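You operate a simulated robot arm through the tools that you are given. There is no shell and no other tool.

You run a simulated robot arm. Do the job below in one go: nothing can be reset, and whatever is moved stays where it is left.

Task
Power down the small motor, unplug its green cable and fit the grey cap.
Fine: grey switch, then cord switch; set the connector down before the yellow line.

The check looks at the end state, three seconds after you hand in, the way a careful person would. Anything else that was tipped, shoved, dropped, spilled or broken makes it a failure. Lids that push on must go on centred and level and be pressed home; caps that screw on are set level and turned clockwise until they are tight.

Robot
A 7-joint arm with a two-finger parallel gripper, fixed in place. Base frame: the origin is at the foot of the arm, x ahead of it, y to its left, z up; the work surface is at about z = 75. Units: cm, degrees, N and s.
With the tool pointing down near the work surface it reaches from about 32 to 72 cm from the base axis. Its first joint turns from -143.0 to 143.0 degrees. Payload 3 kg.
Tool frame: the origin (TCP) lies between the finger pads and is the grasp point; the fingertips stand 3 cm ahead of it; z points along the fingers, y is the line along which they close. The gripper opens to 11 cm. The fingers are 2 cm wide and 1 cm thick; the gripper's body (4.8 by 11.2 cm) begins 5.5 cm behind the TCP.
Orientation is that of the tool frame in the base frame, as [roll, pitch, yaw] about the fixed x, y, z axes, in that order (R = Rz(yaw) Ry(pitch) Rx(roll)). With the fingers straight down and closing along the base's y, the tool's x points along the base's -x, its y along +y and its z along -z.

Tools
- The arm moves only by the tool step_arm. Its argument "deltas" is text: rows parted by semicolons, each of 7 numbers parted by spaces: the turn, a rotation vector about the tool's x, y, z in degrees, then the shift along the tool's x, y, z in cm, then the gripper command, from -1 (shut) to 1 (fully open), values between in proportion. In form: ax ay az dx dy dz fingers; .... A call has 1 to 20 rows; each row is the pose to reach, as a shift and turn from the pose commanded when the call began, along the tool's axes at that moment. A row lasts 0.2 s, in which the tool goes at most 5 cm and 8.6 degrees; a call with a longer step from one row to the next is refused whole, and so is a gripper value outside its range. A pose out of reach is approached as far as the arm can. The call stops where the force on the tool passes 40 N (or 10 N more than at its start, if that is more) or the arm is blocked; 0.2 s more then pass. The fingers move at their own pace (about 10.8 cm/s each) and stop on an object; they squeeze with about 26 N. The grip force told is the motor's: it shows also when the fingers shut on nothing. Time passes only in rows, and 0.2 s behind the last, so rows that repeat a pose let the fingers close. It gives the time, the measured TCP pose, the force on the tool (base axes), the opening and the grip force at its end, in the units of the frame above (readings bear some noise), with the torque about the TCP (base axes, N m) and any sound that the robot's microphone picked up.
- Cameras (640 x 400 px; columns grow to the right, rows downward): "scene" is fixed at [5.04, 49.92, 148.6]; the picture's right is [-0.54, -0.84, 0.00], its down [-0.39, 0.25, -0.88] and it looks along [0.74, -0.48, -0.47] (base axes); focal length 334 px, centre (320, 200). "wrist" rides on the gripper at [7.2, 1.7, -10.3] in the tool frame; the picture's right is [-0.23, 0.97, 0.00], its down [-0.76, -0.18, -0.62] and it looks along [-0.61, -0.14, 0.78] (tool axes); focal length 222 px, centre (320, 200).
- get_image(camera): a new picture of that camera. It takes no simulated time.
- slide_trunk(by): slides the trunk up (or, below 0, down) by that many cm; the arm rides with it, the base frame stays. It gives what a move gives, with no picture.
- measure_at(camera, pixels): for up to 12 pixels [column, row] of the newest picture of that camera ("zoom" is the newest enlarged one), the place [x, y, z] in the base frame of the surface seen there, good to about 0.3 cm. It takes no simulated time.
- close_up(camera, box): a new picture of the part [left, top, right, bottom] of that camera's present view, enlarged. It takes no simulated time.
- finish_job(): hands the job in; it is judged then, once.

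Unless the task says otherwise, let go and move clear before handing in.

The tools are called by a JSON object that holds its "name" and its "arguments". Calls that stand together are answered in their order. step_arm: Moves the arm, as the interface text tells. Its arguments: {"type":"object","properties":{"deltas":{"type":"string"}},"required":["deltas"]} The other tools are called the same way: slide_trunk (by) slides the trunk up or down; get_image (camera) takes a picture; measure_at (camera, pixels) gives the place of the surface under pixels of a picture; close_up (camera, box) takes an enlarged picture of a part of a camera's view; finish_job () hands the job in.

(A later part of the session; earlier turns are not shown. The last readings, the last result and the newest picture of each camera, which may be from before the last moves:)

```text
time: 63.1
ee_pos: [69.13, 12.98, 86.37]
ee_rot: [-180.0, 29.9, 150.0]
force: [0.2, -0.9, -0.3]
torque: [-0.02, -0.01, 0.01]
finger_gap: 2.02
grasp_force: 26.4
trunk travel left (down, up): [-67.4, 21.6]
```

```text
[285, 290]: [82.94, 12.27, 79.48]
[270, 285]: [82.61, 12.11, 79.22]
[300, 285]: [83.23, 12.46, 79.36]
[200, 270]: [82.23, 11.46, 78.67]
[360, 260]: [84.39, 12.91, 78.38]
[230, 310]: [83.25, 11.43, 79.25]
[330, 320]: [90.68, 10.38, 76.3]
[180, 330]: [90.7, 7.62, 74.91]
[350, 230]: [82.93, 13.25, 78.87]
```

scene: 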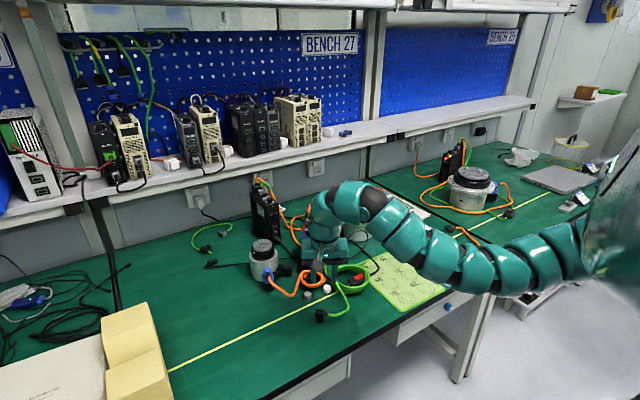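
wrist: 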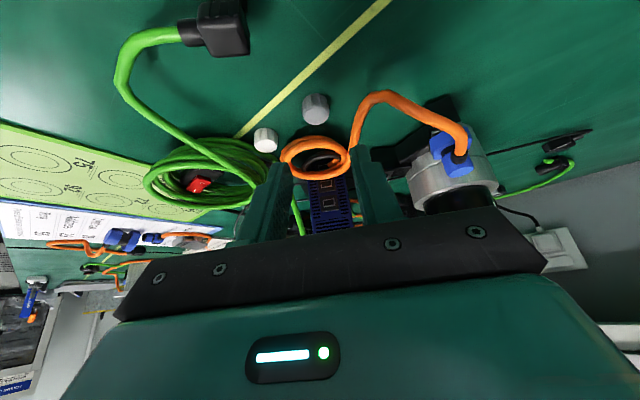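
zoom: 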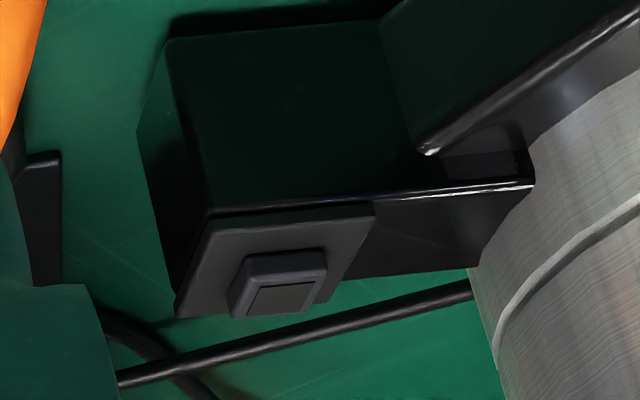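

The wrist view puts the post's top centre near (82.9,12.25,79.35). To regain reach I'll move up and outward to (76,15.5,97) and lower the trunk 8 cm.

{"name": "step_arm", "arguments": {"deltas": "0 0 0 -3.1 1.85 -2.3 -1; 0 0 0 -6.2 3.7 -4.6 -1; 0 0 0 -9.36 5.6 -6.85 -1; 0 0 0 -9.36 5.6 -6.85 -1"}}

{"name": "slide_trunk", "arguments": {"by": -8}}

```text
time: 64.1
ee_pos: [76.31, 15.39, 96.87]
ee_rot: [180.0, 30.0, 150.0]
force: [-0.8, 0.2, -0.1]
torque: [-0.03, 0.0, 0.02]
finger_gap: 2.01
grasp_force: 26.0
trunk travel left (down, up): [-67.4, 21.6]
```

```text
time: 65.3
ee_pos: [76.2, 15.39, 88.92]
ee_rot: [180.0, 30.0, 150.0]
force: [0.2, -0.1, 0.1]
torque: [0.0, 0.0, 0.01]
finger_gap: 2.05
grasp_force: 26.6
trunk travel left (down, up): [-59.4, 29.6]
```

I'll raise the arm again at slightly larger radius and lower the trunk another 10 cm.

{"name": "step_arm", "arguments": {"deltas": "0 0 0 -2 0.33 -2.3 -1; 0 0 0 -4 0.67 -4.6 -1; 0 0 0 -6 1 -6.93 -1; 0 0 0 -6 1 -6.93 -1"}}

{"name": "slide_trunk", "arguments": {"by": -10}}

{"name": "get_image", "arguments": {"camera": "scene"}}

{"name": "get_image", "arguments": {"camera": "wrist"}}

```text
time: 66.3
ee_pos: [78.13, 15.48, 97.93]
ee_rot: [179.9, 30.0, 150.0]
force: [-0.2, 0.6, -0.2]
torque: [0.01, -0.01, -0.02]
finger_gap: 2.05
grasp_force: 26.1
trunk travel left (down, up): [-59.4, 29.6]
```

```text
time: 67.6
ee_pos: [78.13, 15.47, 87.87]
ee_rot: [179.9, 30.0, 150.0]
force: [-0.3, -0.2, -0.2]
torque: [-0.02, -0.01, 0.01]
finger_gap: 2.15
grasp_force: 25.8
trunk travel left (down, up): [-49.4, 39.6]
```

```text
taken
```

scene: 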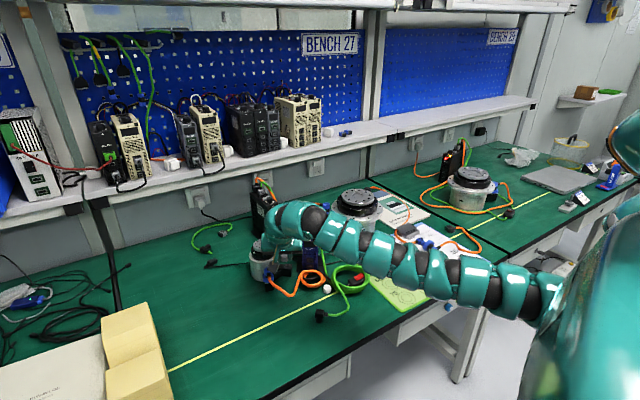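

```text
taken
```

wrist: 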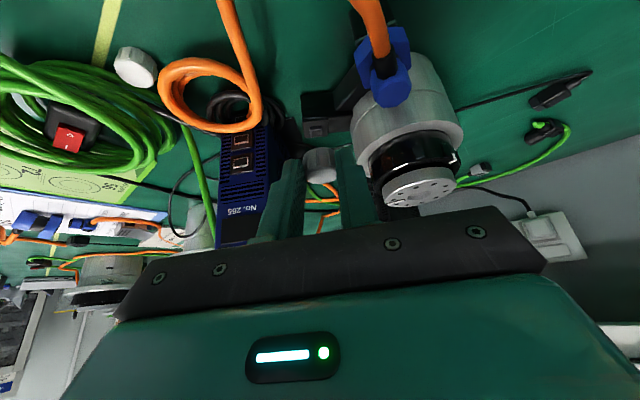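

The cap and socket are both in view, at (320,160) and (320,125). I'll zoom in to check the cap's seat in the jaws (the gap reads 2.15) and the post's location.

{"name": "close_up", "arguments": {"camera": "wrist", "box": [270, 80, 380, 190]}}

{"name": "close_up", "arguments": {"camera": "wrist", "box": [295, 85, 345, 135]}}

{"name": "measure_at", "arguments": {"camera": "zoom", "pixels": [[255, 320], [240, 320], [270, 320], [255, 340], [190, 320], [330, 300], [200, 290], [300, 340], [140, 330], [360, 330]]}}

```text
3.64 times, centred on (325, 135) of wrist
```

zoom: 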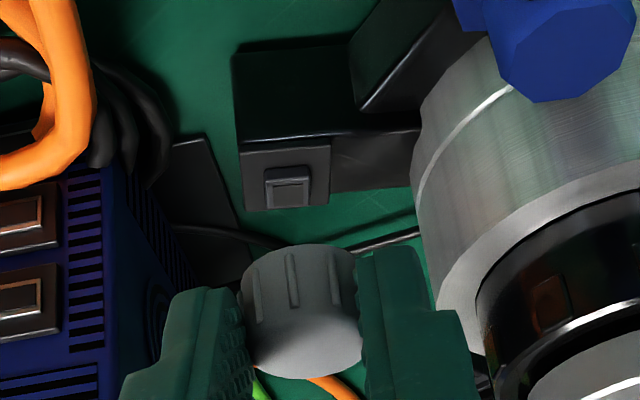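

```text
8.00 times, centred on (320, 110) of wrist
```

zoom: 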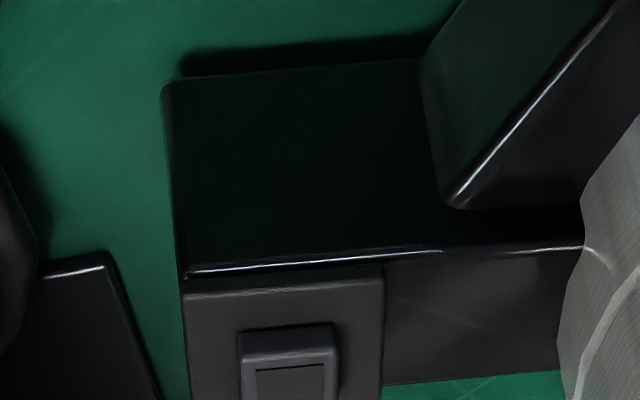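

```text
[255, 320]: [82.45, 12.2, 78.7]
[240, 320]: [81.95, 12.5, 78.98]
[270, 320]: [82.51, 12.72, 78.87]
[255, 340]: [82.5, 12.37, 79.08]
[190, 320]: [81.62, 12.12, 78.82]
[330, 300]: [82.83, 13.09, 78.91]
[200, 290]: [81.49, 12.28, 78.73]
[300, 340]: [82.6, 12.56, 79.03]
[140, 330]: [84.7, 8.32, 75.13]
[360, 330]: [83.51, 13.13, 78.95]
```

I'll zoom to where the whole post and the cap's rim are visible, to get the post centre exactly.

{"name": "close_up", "arguments": {"camera": "wrist", "box": [290, 105, 350, 155]}}

{"name": "measure_at", "arguments": {"camera": "zoom", "pixels": [[290, 215], [275, 215], [305, 215], [290, 225], [280, 205], [300, 205], [290, 205], [285, 220], [230, 190], [350, 180], [230, 240], [350, 230]]}}

```text
8.00 times, centred on (320, 130) of wrist
```

zoom: 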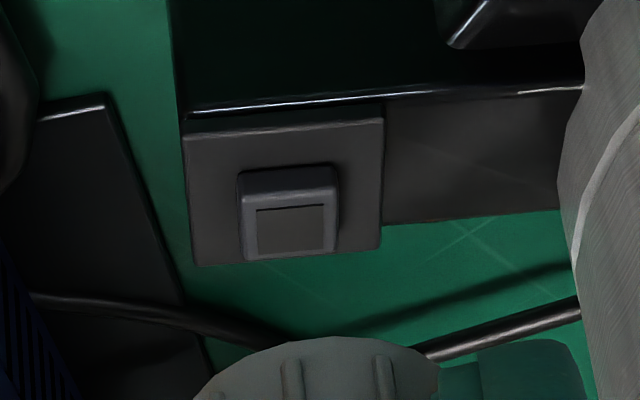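

```text
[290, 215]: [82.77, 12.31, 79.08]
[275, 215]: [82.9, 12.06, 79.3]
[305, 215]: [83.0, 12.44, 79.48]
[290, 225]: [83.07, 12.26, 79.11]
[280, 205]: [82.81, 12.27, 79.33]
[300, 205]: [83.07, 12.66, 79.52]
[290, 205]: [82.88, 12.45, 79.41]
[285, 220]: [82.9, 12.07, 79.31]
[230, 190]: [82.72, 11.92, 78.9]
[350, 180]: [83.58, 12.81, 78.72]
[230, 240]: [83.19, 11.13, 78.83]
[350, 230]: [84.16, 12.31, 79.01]
```

The post centre works out to (83.0,12.15), its top at z≈79.35 and the plate at 78.8. From the image the cap's bottom centre is TCP + (1.12,−0.62,−3.26), so I'll hover with the cap about 2 cm above the post.

{"name": "step_arm", "arguments": {"deltas": "0 0 0 -0.77 -0.15 1.74 -1; 0 0 0 -1.53 -0.31 3.48 -1; 0 0 0 -2.3 -0.46 5.22 -1; 0 0 0 -2.3 -0.46 5.22 -1"}}

{"name": "close_up", "arguments": {"camera": "wrist", "box": [270, 100, 380, 190]}}

{"name": "close_up", "arguments": {"camera": "scene", "box": [255, 230, 325, 285]}}

```text
time: 68.6
ee_pos: [80.58, 13.14, 84.74]
ee_rot: [179.9, 30.0, 150.0]
force: [-0.3, 0.6, -0.1]
torque: [-0.01, 0.01, -0.02]
finger_gap: 2.16
grasp_force: 26.4
out of reach, approached as far as the arm can: row 2, 3, 4
trunk travel left (down, up): [-49.4, 39.6]
```

```text
4.44 times, centred on (325, 145) of wrist
```

zoom: 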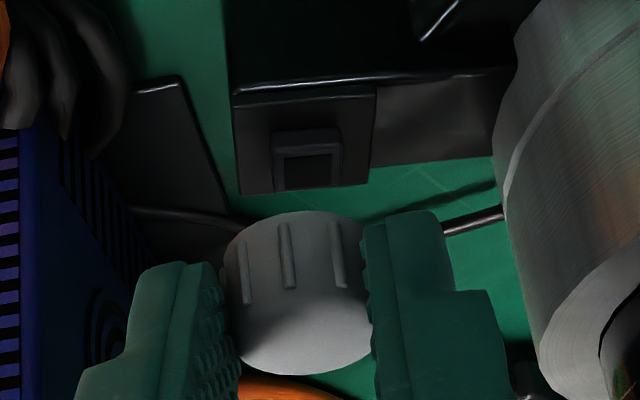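

```text
7.27 times, centred on (290, 258) of scene
```

zoom: 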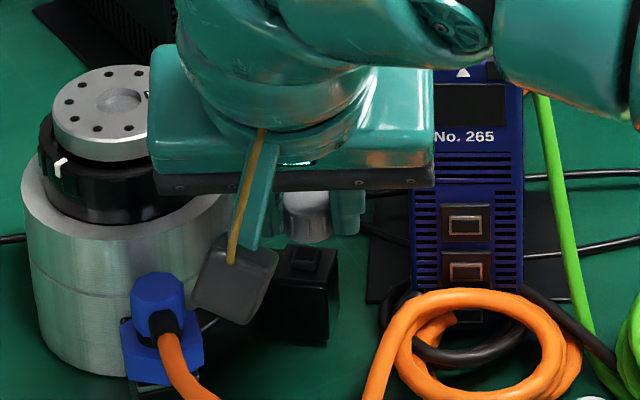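

The arm stops 1.2 cm short with this 30° lean. A steeper 37° lean would reach, but the cap must be re-gripped at that angle to stay level, so I'll carry it back to its open spot on the bench.

{"name": "step_arm", "arguments": {"deltas": "0 0 0 0 0 -2.5 -1; 0 0 0 0 0 -5 -1; 0 0 0 2.5 -1.7 -4.9 -1; 0 0 0 5 -3.3 -4.75 -1; 0 0 0 7.46 -4.99 -4.6 -1; 0 0 0 7.46 -4.99 -4.6 -1"}}

{"name": "get_image", "arguments": {"camera": "wrist"}}

```text
time: 70.0
ee_pos: [70.54, 13.18, 84.89]
ee_rot: [-179.9, 30.0, 150.0]
force: [-0.9, 0.4, 0.5]
torque: [0.03, 0.0, 0.03]
finger_gap: 2.13
grasp_force: 26.4
trunk travel left (down, up): [-49.4, 39.6]
```

```text
taken
```

wrist: 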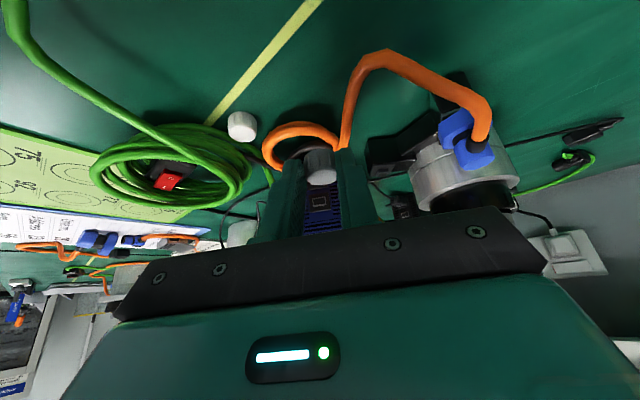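

The arm is comfortable here. I'll lower the cap to just above the bench at its old spot.

{"name": "step_arm", "arguments": {"deltas": "0 0 0 1.3 -0.22 1.7 -1; 0 0 0 2.6 -0.45 3.45 -1; 0 0 0 3.86 -0.67 5.16 -1; 0 0 0 3.86 -0.67 5.16 -1"}}

{"name": "close_up", "arguments": {"camera": "wrist", "box": [260, 100, 380, 200]}}

{"name": "close_up", "arguments": {"camera": "scene", "box": [260, 250, 340, 320]}}

```text
time: 71.0
ee_pos: [69.36, 12.95, 78.33]
ee_rot: [-180.0, 29.9, 150.0]
force: [0.3, 0.0, -0.5]
torque: [0.0, -0.01, -0.04]
finger_gap: 2.14
grasp_force: 26.1
trunk travel left (down, up): [-49.4, 39.6]
```

```text
4.00 times, centred on (320, 150) of wrist
```

zoom: 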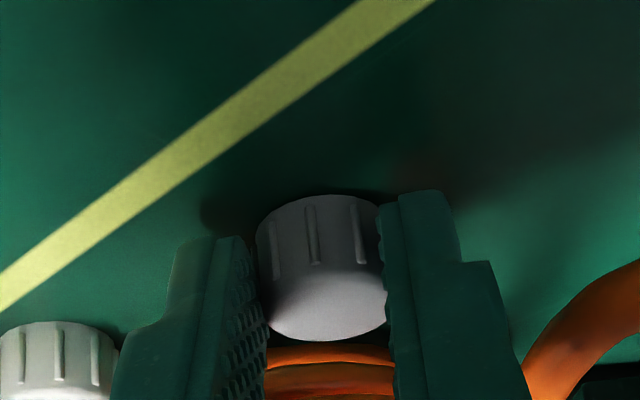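

```text
5.71 times, centred on (300, 285) of scene
```

zoom: 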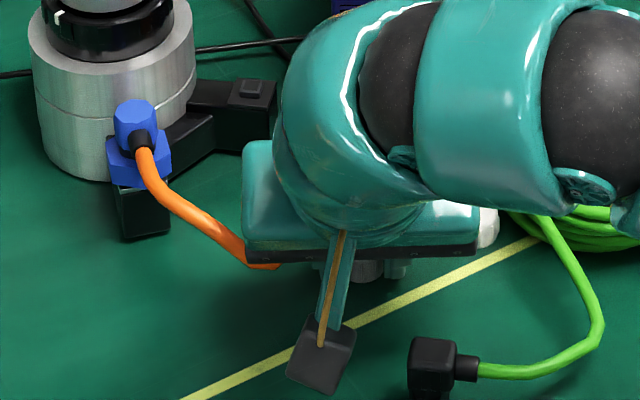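

The cap is about to touch. I'll lower in 0.15 cm steps to feel the bench.

{"name": "step_arm", "arguments": {"deltas": "0 0 0 0.075 0 0.13 -1; 0 0 0 0.15 0 0.26 -1; 0 0 0 0.15 0 0.26 -1"}}

```text
time: 71.8
ee_pos: [69.52, 12.98, 78.22]
ee_rot: [180.0, 30.2, 150.1]
force: [-2.2, 1.4, 12.1]
torque: [-0.12, -0.1, -0.02]
finger_gap: 2.17
grasp_force: 25.9
trunk travel left (down, up): [-49.4, 39.6]
```

The cap is resting on the bench with 12 N. I'll open, tilt the tool to 37° around it, and look before re-gripping.

{"name": "step_arm", "arguments": {"deltas": "0 0 0 -0.05 0 -0.09 -0.7; 0 0 0 -0.05 0 -0.09 -0.4; 0 0 0 -0.05 0 -0.09 -0.4; 0 -3.5 0 0.12 0 -0.1 -0.4; 0 -7 0 0.28 0 -0.18 -0.4; 0 -7 0 0.28 0 -0.18 -0.4"}}

{"name": "close_up", "arguments": {"camera": "wrist", "box": [260, 100, 380, 200]}}

```text
time: 73.2
ee_pos: [69.34, 13.1, 78.06]
ee_rot: [-180.0, 37.2, 150.0]
force: [0.2, 0.0, 0.3]
torque: [0.01, -0.03, 0.01]
finger_gap: 3.28
grasp_force: 0.1
trunk travel left (down, up): [-49.4, 39.6]
```

```text
4.00 times, centred on (320, 150) of wrist
```

zoom: 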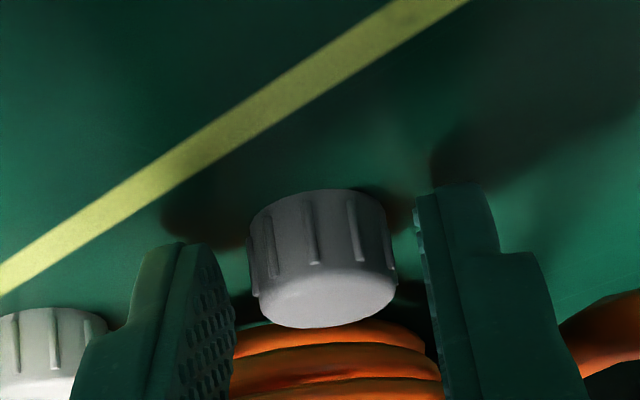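

The cap stands level, centred between the open jaws. I'll close on it again at this 37° angle.

{"name": "step_arm", "arguments": {"deltas": "0 0 0 0.05 0.06 0 -0.4; 0 0 0 0.05 0.06 0 -1; 0 0 0 0.05 0.06 0 -1; 0 0 0 0.05 0.06 0 -1"}}

{"name": "close_up", "arguments": {"camera": "wrist", "box": [260, 100, 380, 200]}}

```text
time: 74.2
ee_pos: [69.15, 13.1, 78.09]
ee_rot: [180.0, 36.9, 150.0]
force: [-0.2, -0.2, -0.3]
torque: [0.0, -0.01, -0.01]
finger_gap: 2.15
grasp_force: 26.0
trunk travel left (down, up): [-49.4, 39.6]
```

```text
4.00 times, centred on (320, 150) of wrist
```

zoom: 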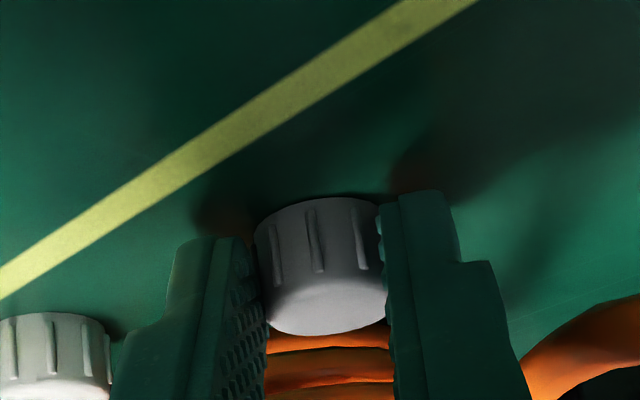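

The cap is held again. I'll lift straight up, then carry it outward to (78.5,15,88) in front of the socket.

{"name": "step_arm", "arguments": {"deltas": "0 0 0 -1.2 0 -1.6 -1; 0 0 0 -3 0 -4 -1; 0 0 0 -4.8 0 -6.4 -1; 0 0 0 -7.1 2.1 -5.5 -1; 0 0 0 -9.4 4.2 -4.5 -1; 0 0 0 -11.67 6.32 -3.6 -1; 0 0 0 -11.67 6.32 -3.6 -1"}}

{"name": "close_up", "arguments": {"camera": "wrist", "box": [260, 90, 380, 190]}}

{"name": "close_up", "arguments": {"camera": "scene", "box": [240, 220, 330, 290]}}

```text
time: 75.8
ee_pos: [78.76, 15.04, 87.89]
ee_rot: [-180.0, 36.9, 149.9]
force: [0.1, 1.0, 0.0]
torque: [-0.01, -0.03, -0.02]
finger_gap: 2.12
grasp_force: 26.4
trunk travel left (down, up): [-49.4, 39.6]
```

```text
4.00 times, centred on (320, 140) of wrist
```

zoom: 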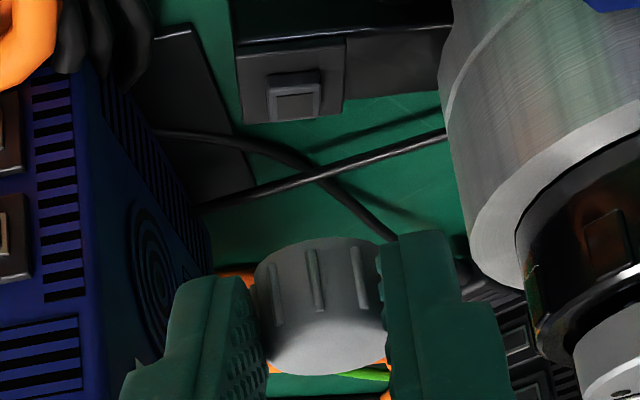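

```text
5.71 times, centred on (285, 255) of scene
```

zoom: 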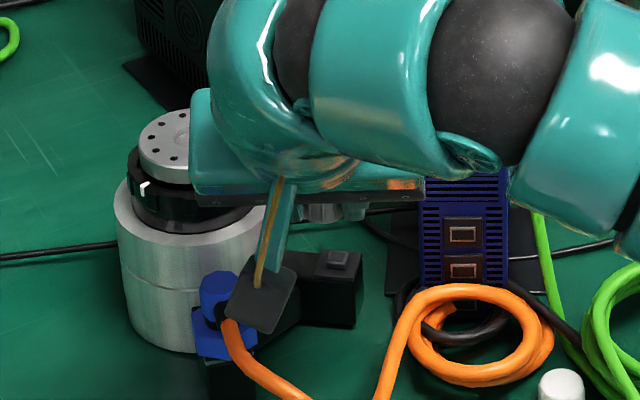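

The cap kept its place in the jaws, and the post re-computes to (83.1,12.2). I'll advance to hover with the cap's rim about 0.7 cm above the post.

{"name": "step_arm", "arguments": {"deltas": "0 0 0 0 -0.1 2 -1; 0 0 0 -0.02 -0.21 4 -1; 0 0 0 -0.04 -0.32 5.78 -1; 0 0 0 -0.04 -0.32 5.78 -1"}}

{"name": "close_up", "arguments": {"camera": "wrist", "box": [260, 100, 380, 200]}}

{"name": "close_up", "arguments": {"camera": "scene", "box": [255, 230, 325, 285]}}

```text
time: 76.8
ee_pos: [81.62, 13.03, 83.33]
ee_rot: [180.0, 37.0, 150.1]
force: [0.2, -0.5, -0.3]
torque: [0.02, -0.02, -0.03]
finger_gap: 2.14
grasp_force: 25.8
trunk travel left (down, up): [-49.4, 39.6]
```

```text
4.00 times, centred on (320, 150) of wrist
```

zoom: 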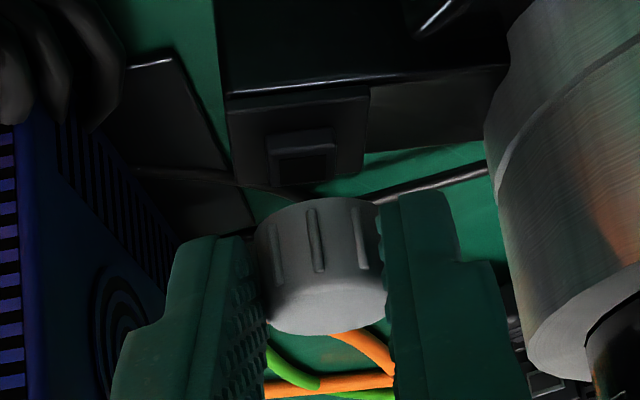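

```text
7.27 times, centred on (290, 258) of scene
```

zoom: 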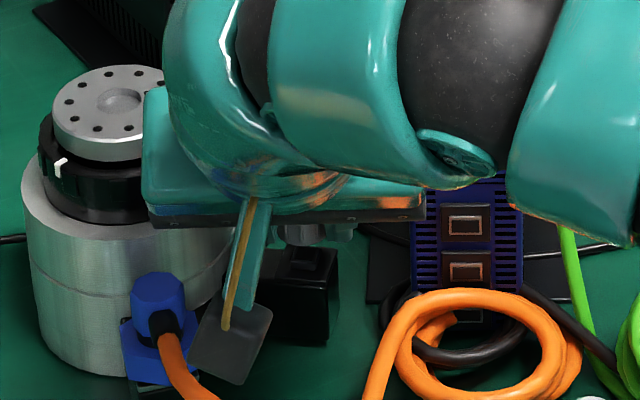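

The hover pose was reached exactly. In the wrist view the post (302,168) lies within 0.1 cm of the expected spot, so I'll verify with a tight scene close-up.

{"name": "close_up", "arguments": {"camera": "scene", "box": [278, 248, 308, 273]}}

{"name": "close_up", "arguments": {"camera": "wrist", "box": [295, 120, 345, 165]}}

```text
16.00 times, centred on (293, 260) of scene
```

zoom: 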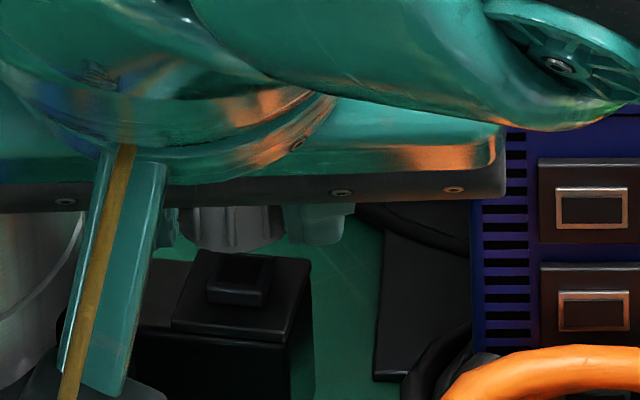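

```text
8.89 times, centred on (320, 142) of wrist
```

zoom: 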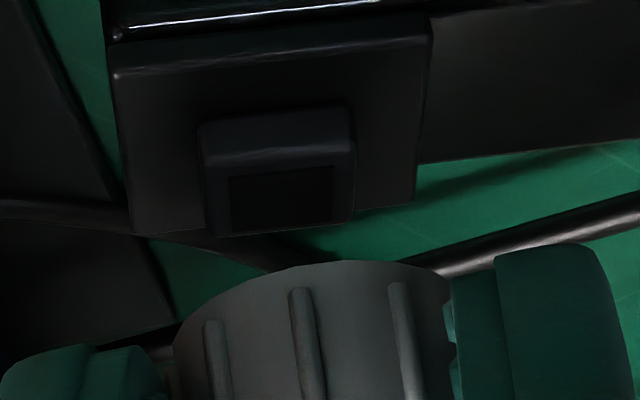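

The two views disagree slightly on depth: in the scene view the cap's rim looks higher than expected. I'll measure the cap's visible side and the post directly.

{"name": "close_up", "arguments": {"camera": "scene", "box": [278, 248, 308, 273]}}

{"name": "measure_at", "arguments": {"camera": "zoom", "pixels": [[230, 244], [230, 235], [230, 225], [215, 235], [250, 240], [270, 235], [318, 235], [238, 268], [238, 262], [225, 275], [255, 275], [240, 310]]}}

{"name": "get_image", "arguments": {"camera": "wrist"}}

{"name": "measure_at", "arguments": {"camera": "wrist", "pixels": [[315, 142], [312, 140], [318, 141], [300, 130], [330, 135], [321, 176], [310, 176], [332, 176], [320, 165], [320, 156]]}}

```text
16.00 times, centred on (293, 260) of scene
```

zoom: 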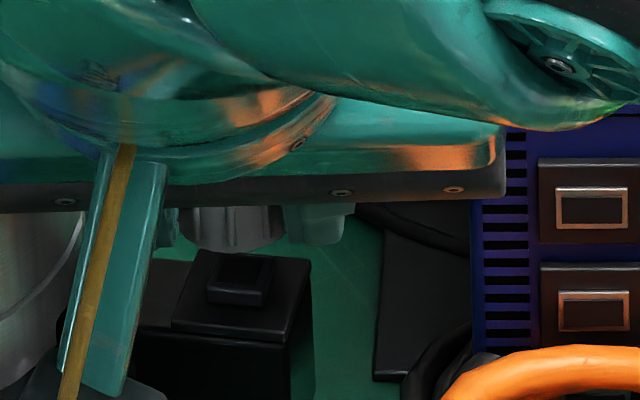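

```text
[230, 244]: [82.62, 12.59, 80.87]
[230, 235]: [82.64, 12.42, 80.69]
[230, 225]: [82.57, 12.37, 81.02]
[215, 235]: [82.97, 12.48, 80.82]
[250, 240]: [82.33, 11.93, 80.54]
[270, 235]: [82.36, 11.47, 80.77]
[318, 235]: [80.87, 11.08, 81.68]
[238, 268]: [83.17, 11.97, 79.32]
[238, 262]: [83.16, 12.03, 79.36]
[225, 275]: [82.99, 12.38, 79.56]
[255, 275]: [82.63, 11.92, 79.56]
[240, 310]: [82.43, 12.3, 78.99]
```

```text
taken
```

wrist: 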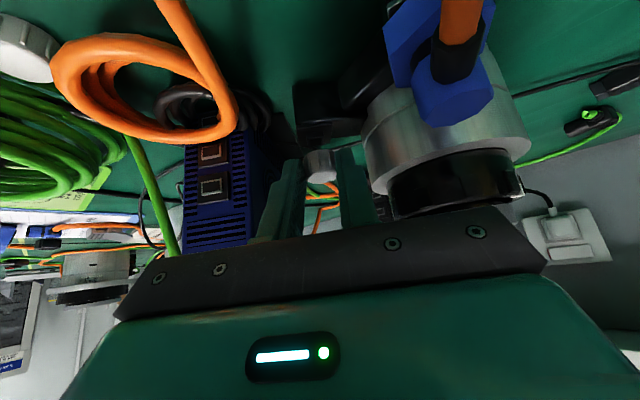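

```text
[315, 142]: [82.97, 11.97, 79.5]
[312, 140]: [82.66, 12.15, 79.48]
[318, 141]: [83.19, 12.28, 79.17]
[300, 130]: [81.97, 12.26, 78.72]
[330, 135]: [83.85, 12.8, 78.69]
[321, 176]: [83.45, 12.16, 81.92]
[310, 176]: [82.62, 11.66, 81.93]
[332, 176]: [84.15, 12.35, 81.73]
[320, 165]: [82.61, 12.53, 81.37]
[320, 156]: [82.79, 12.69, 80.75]
```

Direct measurement puts the cap axis at about (83.45,11.95), so it is 0.5 cm too far out from the post at (82.97,12.1). I'll shift back by (−0.45,+0.12) and recheck.

{"name": "step_arm", "arguments": {"deltas": "0 0 0 0.18 -0.06 -0.13 -1; 0 0 0 0.36 -0.12 -0.27 -1; 0 0 0 0.36 -0.12 -0.27 -1"}}

{"name": "close_up", "arguments": {"camera": "scene", "box": [278, 248, 308, 273]}}

{"name": "measure_at", "arguments": {"camera": "zoom", "pixels": [[230, 250], [220, 245], [240, 250], [250, 245], [230, 240], [210, 240], [265, 240], [238, 268], [230, 270], [250, 268], [238, 275], [225, 262]]}}

{"name": "close_up", "arguments": {"camera": "wrist", "box": [290, 115, 350, 190]}}

{"name": "measure_at", "arguments": {"camera": "zoom", "pixels": [[325, 325], [300, 320], [350, 320], [325, 310], [325, 340], [285, 145], [270, 145], [300, 145], [285, 155], [285, 135]]}}

```text
time: 77.6
ee_pos: [81.08, 13.16, 83.35]
ee_rot: [-180.0, 37.0, 150.1]
force: [-0.3, 0.1, -0.4]
torque: [-0.01, -0.03, 0.0]
finger_gap: 2.17
grasp_force: 26.0
trunk travel left (down, up): [-49.4, 39.6]
```

```text
16.00 times, centred on (293, 260) of scene
```

zoom: 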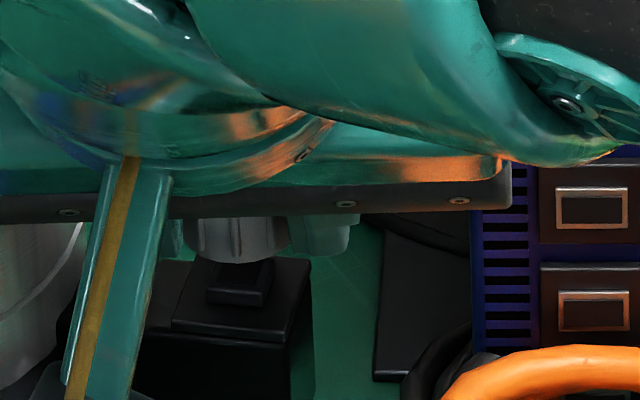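

```text
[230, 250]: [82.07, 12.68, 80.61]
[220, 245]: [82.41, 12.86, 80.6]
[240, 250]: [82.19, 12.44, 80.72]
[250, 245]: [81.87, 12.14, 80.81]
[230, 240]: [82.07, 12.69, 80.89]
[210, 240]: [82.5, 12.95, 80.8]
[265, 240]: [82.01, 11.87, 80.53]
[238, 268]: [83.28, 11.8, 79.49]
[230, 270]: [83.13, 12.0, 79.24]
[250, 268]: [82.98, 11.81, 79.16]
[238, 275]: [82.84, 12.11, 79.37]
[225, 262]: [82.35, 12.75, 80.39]
```

```text
5.33 times, centred on (320, 152) of wrist
```

zoom: 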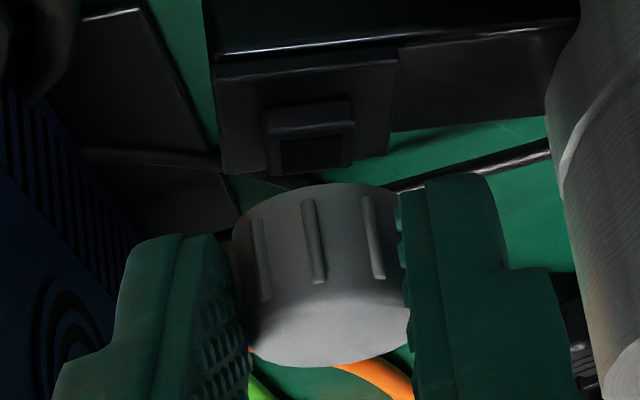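

```text
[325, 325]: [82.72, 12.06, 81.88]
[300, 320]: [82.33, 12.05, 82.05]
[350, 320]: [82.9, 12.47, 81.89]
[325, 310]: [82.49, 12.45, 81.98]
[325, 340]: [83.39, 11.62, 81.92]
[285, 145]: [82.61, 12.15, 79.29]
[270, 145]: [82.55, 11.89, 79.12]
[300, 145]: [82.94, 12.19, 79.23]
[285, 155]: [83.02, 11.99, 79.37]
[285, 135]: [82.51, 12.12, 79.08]
```

Cap axis (≈82.95,12.07) and post (≈83.0,12.1) now agree, and both images line up. I'll lower vertically in small steps, watching the force.

{"name": "step_arm", "arguments": {"deltas": "0 0 0 0.24 0 0.32 -1; 0 0 0 0.48 0 0.64 -1; 0 0 0 0.6 0 0.8 -1; 0 0 0 0.6 0 0.8 -1"}}

{"name": "close_up", "arguments": {"camera": "scene", "box": [278, 248, 308, 273]}}

{"name": "close_up", "arguments": {"camera": "wrist", "box": [290, 115, 350, 190]}}

```text
time: 78.6
ee_pos: [81.08, 13.08, 82.36]
ee_rot: [179.9, 37.0, 150.0]
force: [-0.1, -0.6, 0.3]
torque: [0.01, -0.02, -0.03]
finger_gap: 2.15
grasp_force: 25.7
trunk travel left (down, up): [-49.4, 39.6]
```

```text
16.00 times, centred on (293, 260) of scene
```

zoom: 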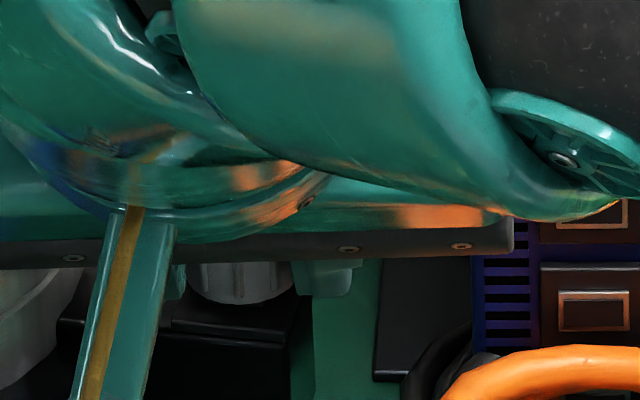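

```text
5.33 times, centred on (320, 152) of wrist
```

zoom: 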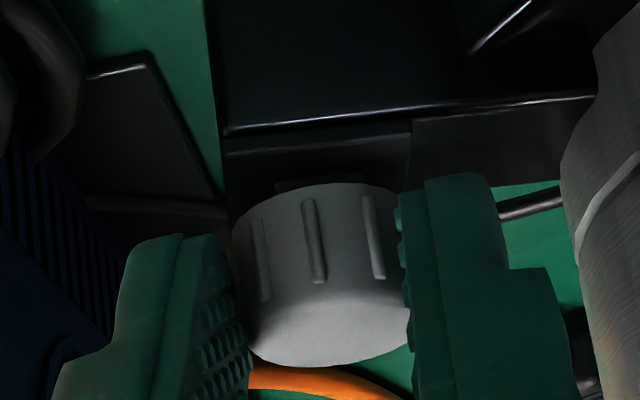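

No contact yet and the cap looks centred over the post in both views. I'll continue down in 0.15 cm steps.

{"name": "step_arm", "arguments": {"deltas": "0 0 0 0.09 0 0.12 -1; 0 0 0 0.18 0 0.24 -1; 0 0 0 0.18 0 0.24 -1"}}

{"name": "close_up", "arguments": {"camera": "scene", "box": [278, 248, 308, 273]}}

```text
time: 79.4
ee_pos: [81.16, 13.13, 82.07]
ee_rot: [180.0, 37.0, 150.0]
force: [-0.4, -0.1, -0.1]
torque: [-0.01, -0.02, 0.0]
finger_gap: 2.15
grasp_force: 26.1
trunk travel left (down, up): [-49.4, 39.6]
```

```text
16.00 times, centred on (293, 260) of scene
```

zoom: 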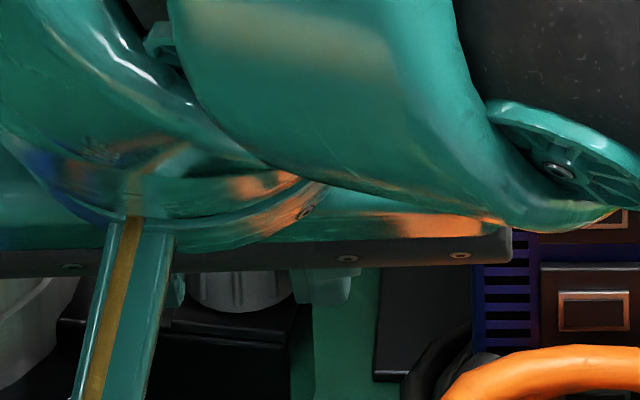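

Still no contact, so the post is inside the cap. I'll go on down in 0.1 cm steps until it seats.

{"name": "step_arm", "arguments": {"deltas": "0 0 0 0.06 0 0.08 -1; 0 0 0 0.12 0 0.16 -1; 0 0 0 0.18 0 0.24 -1; 0 0 0 0.18 0 0.24 -1"}}

{"name": "close_up", "arguments": {"camera": "scene", "box": [278, 248, 308, 273]}}

{"name": "close_up", "arguments": {"camera": "wrist", "box": [290, 115, 350, 190]}}

```text
time: 80.4
ee_pos: [81.15, 13.11, 81.98]
ee_rot: [179.8, 37.1, 149.8]
force: [2.6, -0.4, 8.9]
torque: [-0.12, -0.28, 0.03]
finger_gap: 2.13
grasp_force: 26.4
trunk travel left (down, up): [-49.4, 39.6]
```

```text
16.00 times, centred on (293, 260) of scene
```

zoom: 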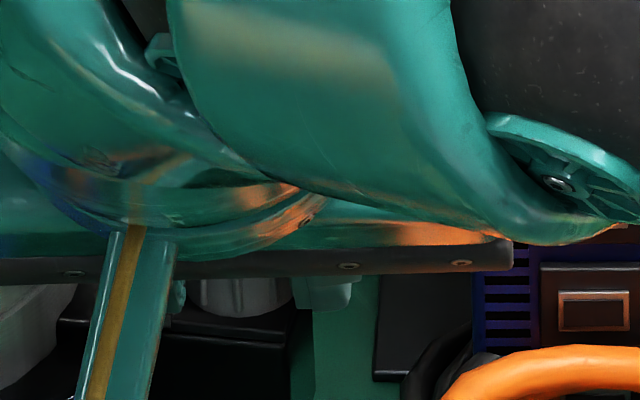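

```text
5.33 times, centred on (320, 152) of wrist
```

zoom: 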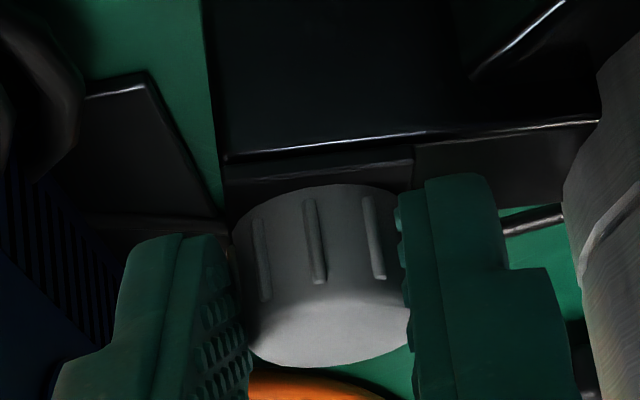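

Contact shows at 9 N with the cap's rim at plate height. I'll press a little further to seat it firmly and watch the reaction.

{"name": "step_arm", "arguments": {"deltas": "0 0 0 0.06 0 0.08 -1; 0 0 0 0.12 0 0.16 -1; 0 0 0 0.18 0 0.24 -1; 0 0 0 0.18 0 0.24 -1"}}

{"name": "close_up", "arguments": {"camera": "wrist", "box": [290, 115, 350, 190]}}

{"name": "close_up", "arguments": {"camera": "scene", "box": [245, 225, 325, 285]}}

```text
time: 81.4
ee_pos: [81.04, 12.97, 81.87]
ee_rot: [179.9, 37.3, 149.9]
force: [0.5, -4.6, 23.0]
torque: [-0.43, -0.68, -0.09]
finger_gap: 2.15
grasp_force: 26.4
trunk travel left (down, up): [-49.4, 39.6]
```

```text
5.33 times, centred on (320, 152) of wrist
```

zoom: 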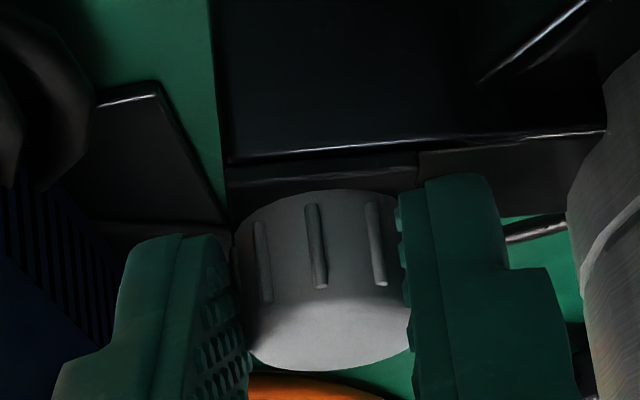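

```text
6.67 times, centred on (285, 255) of scene
```

zoom: 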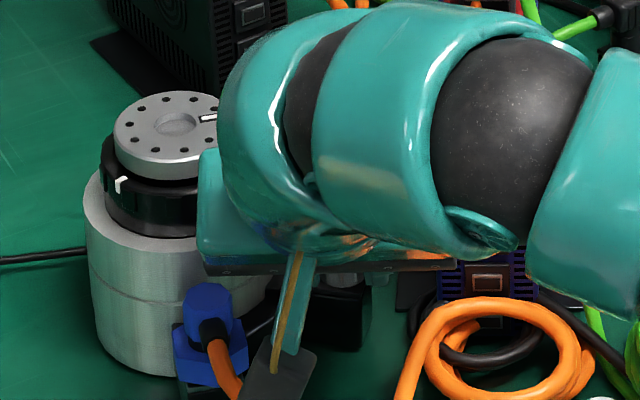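

The cap pushes back with 23 N at plate height. I'll ease off, open the fingers just enough, back away and inspect how it sits.

{"name": "step_arm", "arguments": {"deltas": "0 0 0 -0.15 0 -0.2 -1; 0 0 0 -0.15 0 -0.2 -0.5; 0 0 0 -0.15 0 -0.2 -0.455; 0 0 0 -0.15 0 -0.2 -0.455; 0 0 0 -0.2 0 -1.5 -0.455; 0 0 0 -0.2 0 -4 -0.455; 0 0 0 -0.2 0 -6 -0.455; 0 0 0 -0.2 0 -6 -0.455"}}

{"name": "close_up", "arguments": {"camera": "wrist", "box": [280, 80, 360, 160]}}

{"name": "close_up", "arguments": {"camera": "scene", "box": [270, 245, 310, 280]}}

```text
time: 83.2
ee_pos: [78.13, 14.81, 86.43]
ee_rot: [180.0, 37.0, 150.1]
force: [-0.2, -0.3, 0.2]
torque: [0.01, 0.01, 0.01]
finger_gap: 3.0
grasp_force: 0.0
trunk travel left (down, up): [-49.4, 39.6]
```

```text
5.00 times, centred on (320, 120) of wrist
```

zoom: 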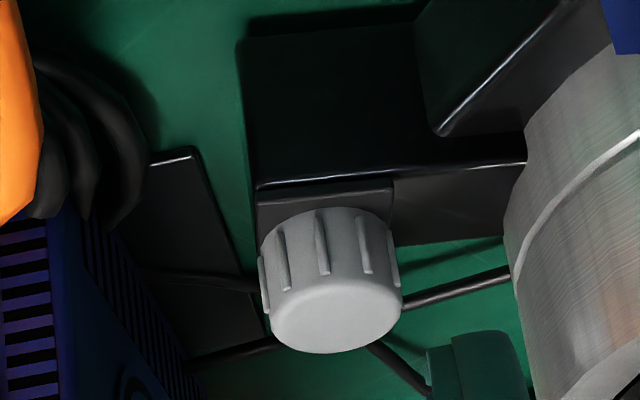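

```text
11.43 times, centred on (290, 262) of scene
```

zoom: 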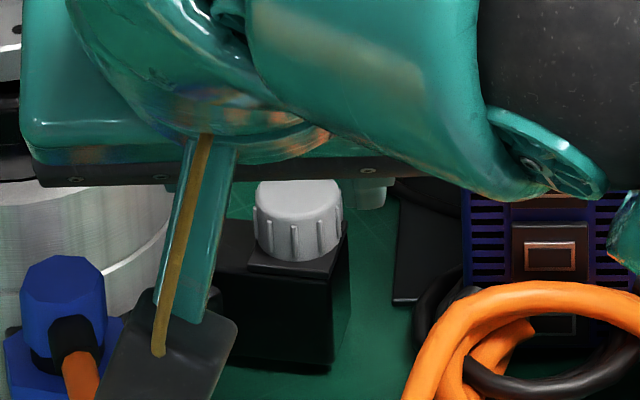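

The cap sits level over the post and looks centred on the plate. I'll zoom in and measure its top height to see if it is fully home.

{"name": "close_up", "arguments": {"camera": "scene", "box": [280, 252, 305, 275]}}

{"name": "measure_at", "arguments": {"camera": "zoom", "pixels": [[295, 110], [270, 115], [320, 110], [295, 130], [295, 180], [295, 210], [230, 215], [355, 215], [260, 245], [330, 250], [300, 250], [285, 100]]}}

{"name": "close_up", "arguments": {"camera": "wrist", "box": [300, 105, 345, 155]}}

{"name": "measure_at", "arguments": {"camera": "zoom", "pixels": [[340, 280], [310, 275], [370, 275], [340, 300], [340, 260], [230, 80], [430, 70], [240, 130], [330, 150]]}}

```text
16.00 times, centred on (292, 264) of scene
```

zoom: 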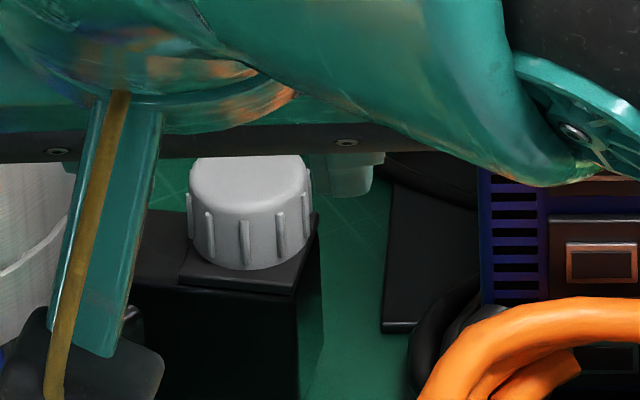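

```text
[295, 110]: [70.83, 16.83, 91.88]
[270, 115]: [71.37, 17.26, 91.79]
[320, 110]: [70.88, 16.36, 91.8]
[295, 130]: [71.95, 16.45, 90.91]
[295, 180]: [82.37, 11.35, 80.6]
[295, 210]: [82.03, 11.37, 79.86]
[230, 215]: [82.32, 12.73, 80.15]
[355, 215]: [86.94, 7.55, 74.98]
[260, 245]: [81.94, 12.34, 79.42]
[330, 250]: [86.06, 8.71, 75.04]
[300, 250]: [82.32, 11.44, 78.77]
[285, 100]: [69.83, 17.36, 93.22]
```

```text
8.00 times, centred on (322, 130) of wrist
```

zoom: 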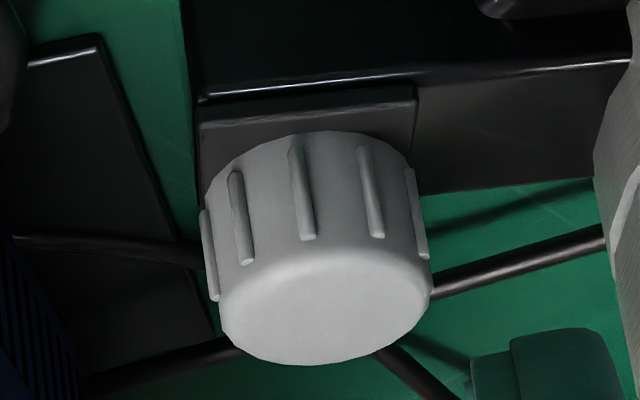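

```text
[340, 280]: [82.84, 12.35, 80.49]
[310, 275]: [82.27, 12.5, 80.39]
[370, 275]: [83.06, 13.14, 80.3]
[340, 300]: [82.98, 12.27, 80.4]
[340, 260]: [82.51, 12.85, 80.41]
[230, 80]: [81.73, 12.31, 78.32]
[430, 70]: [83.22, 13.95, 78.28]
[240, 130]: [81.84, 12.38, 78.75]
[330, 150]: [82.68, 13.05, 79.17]
```

The cap's top is at z≈80.4 and the plate at 78.75, so its rim is at plate level. To be sure it is pressed home I'll close the fingers and push down on its top centre.

{"name": "step_arm", "arguments": {"deltas": "0 0 0 0 0 0 -1; 0 0 0 -0.9 0.05 1.15 -1; 0 0 0 -1.75 0.1 2.3 -1; 0 0 0 -2.6 0.14 3.46 -1; 0 0 0 -2.6 0.14 3.46 -1"}}

{"name": "close_up", "arguments": {"camera": "scene", "box": [270, 240, 315, 280]}}

{"name": "close_up", "arguments": {"camera": "wrist", "box": [280, 110, 360, 190]}}

```text
time: 84.4
ee_pos: [81.77, 12.96, 85.25]
ee_rot: [179.9, 37.0, 150.0]
force: [0.2, 0.1, 0.5]
torque: [-0.01, 0.01, 0.04]
finger_gap: 0.01
grasp_force: 25.9
trunk travel left (down, up): [-49.4, 39.6]
```

```text
10.00 times, centred on (292, 260) of scene
```

zoom: 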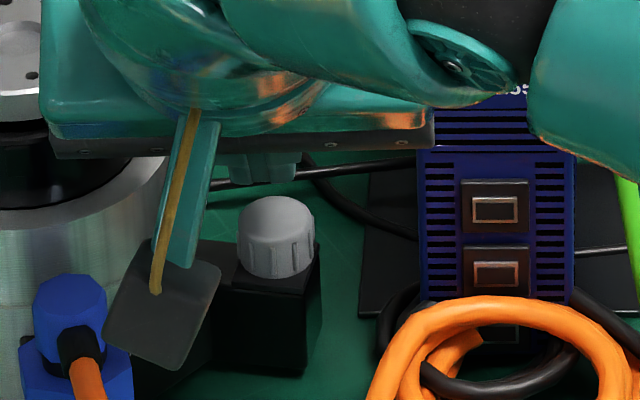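

```text
5.00 times, centred on (320, 150) of wrist
```

zoom: 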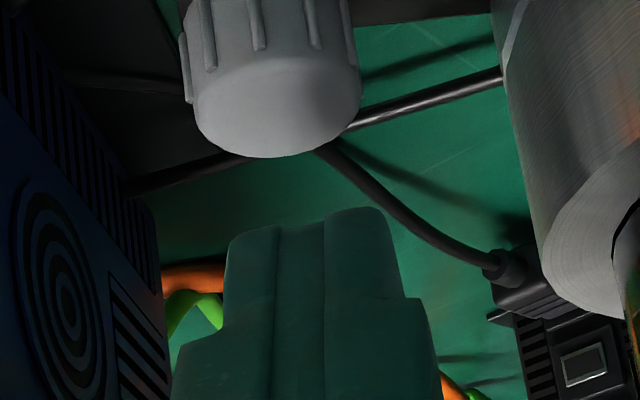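

The closed fingertips are just above the cap. I'll centre them over it and press straight down, limited by the 40 N stop.

{"name": "step_arm", "arguments": {"deltas": "0 0 0 0.21 -0.16 0.84 -1; 0 0 0 0.63 -0.16 1.4 -1; 0 0 0 0.75 -0.16 1.56 -1; 0 0 0 0.87 -0.16 1.72 -1; 0 0 0 0.96 -0.16 1.84 -1; 0 0 0 1.05 -0.16 1.96 -1; 0 0 0 1.14 -0.16 2.08 -1"}}

{"name": "close_up", "arguments": {"camera": "scene", "box": [270, 240, 315, 280]}}

{"name": "close_up", "arguments": {"camera": "wrist", "box": [280, 110, 360, 190]}}

```text
time: 86.0
ee_pos: [81.75, 12.55, 83.32]
ee_rot: [179.7, 37.2, 149.8]
force: [-2.1, -4.7, 21.6]
torque: [-0.2, -0.12, 0.0]
finger_gap: 0.02
grasp_force: 25.8
trunk travel left (down, up): [-49.4, 39.6]
```

```text
10.00 times, centred on (292, 260) of scene
```

zoom: 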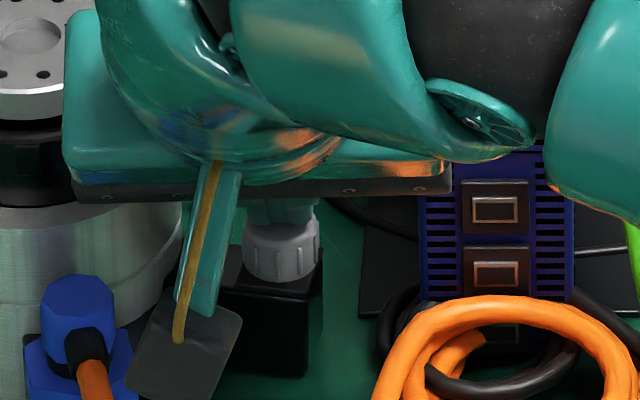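

```text
5.00 times, centred on (320, 150) of wrist
```

zoom: 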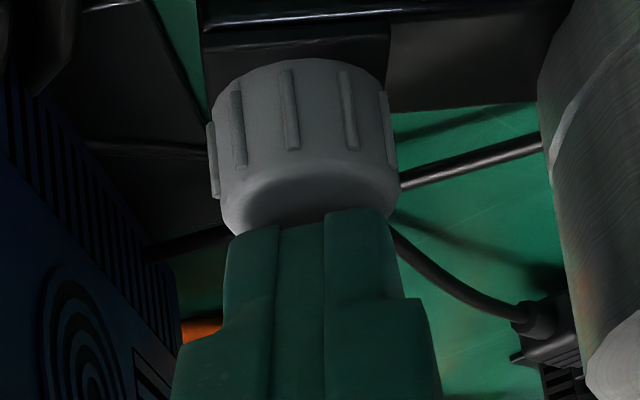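

The push reads 22 N with the cap flat under the tips. I'll press a little harder to make sure it is home.

{"name": "step_arm", "arguments": {"deltas": "0 0 0 0.09 0 0.12 -1; 0 0 0 0.18 0 0.24 -1; 0 0 0 0.27 0 0.36 -1; 0 0 0 0.36 0 0.48 -1"}}

{"name": "close_up", "arguments": {"camera": "scene", "box": [245, 225, 325, 285]}}

```text
time: 86.8
ee_pos: [81.92, 12.48, 83.28]
ee_rot: [179.7, 37.6, 149.6]
force: [-7.0, -2.7, 28.3]
torque: [-0.24, -0.05, 0.09]
finger_gap: 0.0
grasp_force: 26.2
trunk travel left (down, up): [-49.4, 39.6]
stopped in row 3: the force on the tool passed its limit at 41 N (the readings are from after the stop); the commanded pose is now the measured one
```

```text
6.67 times, centred on (285, 255) of scene
```

zoom: 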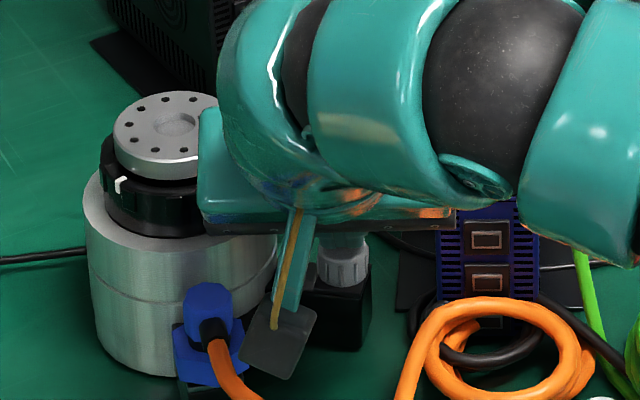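

The push reached 41 N with no further travel, so the cap is down as far as it goes. I'll lift off and back away to inspect it unobstructed.

{"name": "step_arm", "arguments": {"deltas": "0 0 0 -0.3 0 -0.4 -1; 0 0 0 -0.9 0 -1.6 -1; 0 0 0 -0.9 0 -5 -1; 0 0 0 -0.9 0 -9 -1; 0 0 0 1.5 -2 -11 -1; 0 0 0 4 -4 -13 -1; 0 0 0 4 -4 -13 -1"}}

{"name": "get_image", "arguments": {"camera": "scene"}}

{"name": "get_image", "arguments": {"camera": "wrist"}}

{"name": "close_up", "arguments": {"camera": "scene", "box": [270, 240, 315, 280]}}

```text
time: 88.3
ee_pos: [70.43, 14.51, 90.46]
ee_rot: [-179.9, 37.1, 150.0]
force: [0.7, -0.7, 0.5]
torque: [-0.03, 0.01, 0.0]
finger_gap: 0.04
grasp_force: 26.2
trunk travel left (down, up): [-49.4, 39.6]
```

```text
taken
```

scene: 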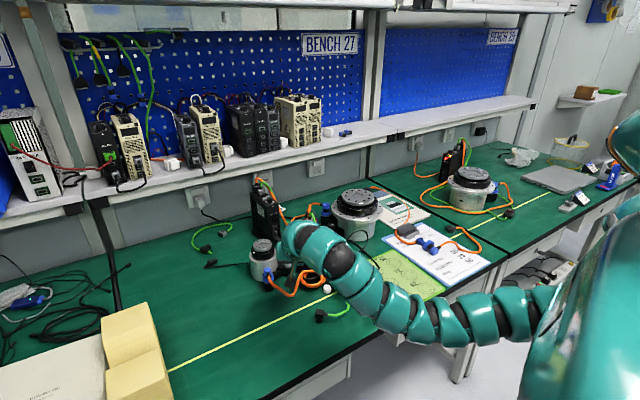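

```text
taken
```

wrist: 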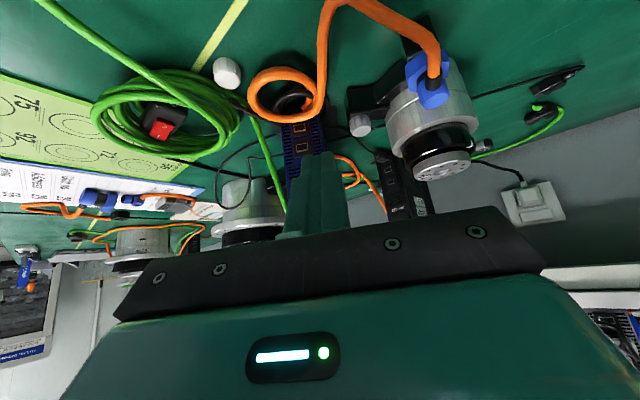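

```text
10.00 times, centred on (292, 260) of scene
```

zoom: 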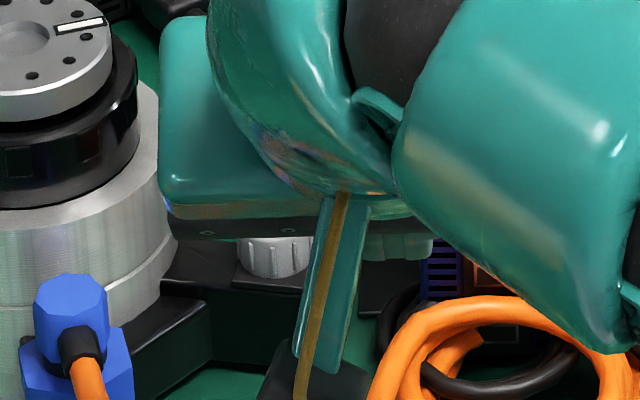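

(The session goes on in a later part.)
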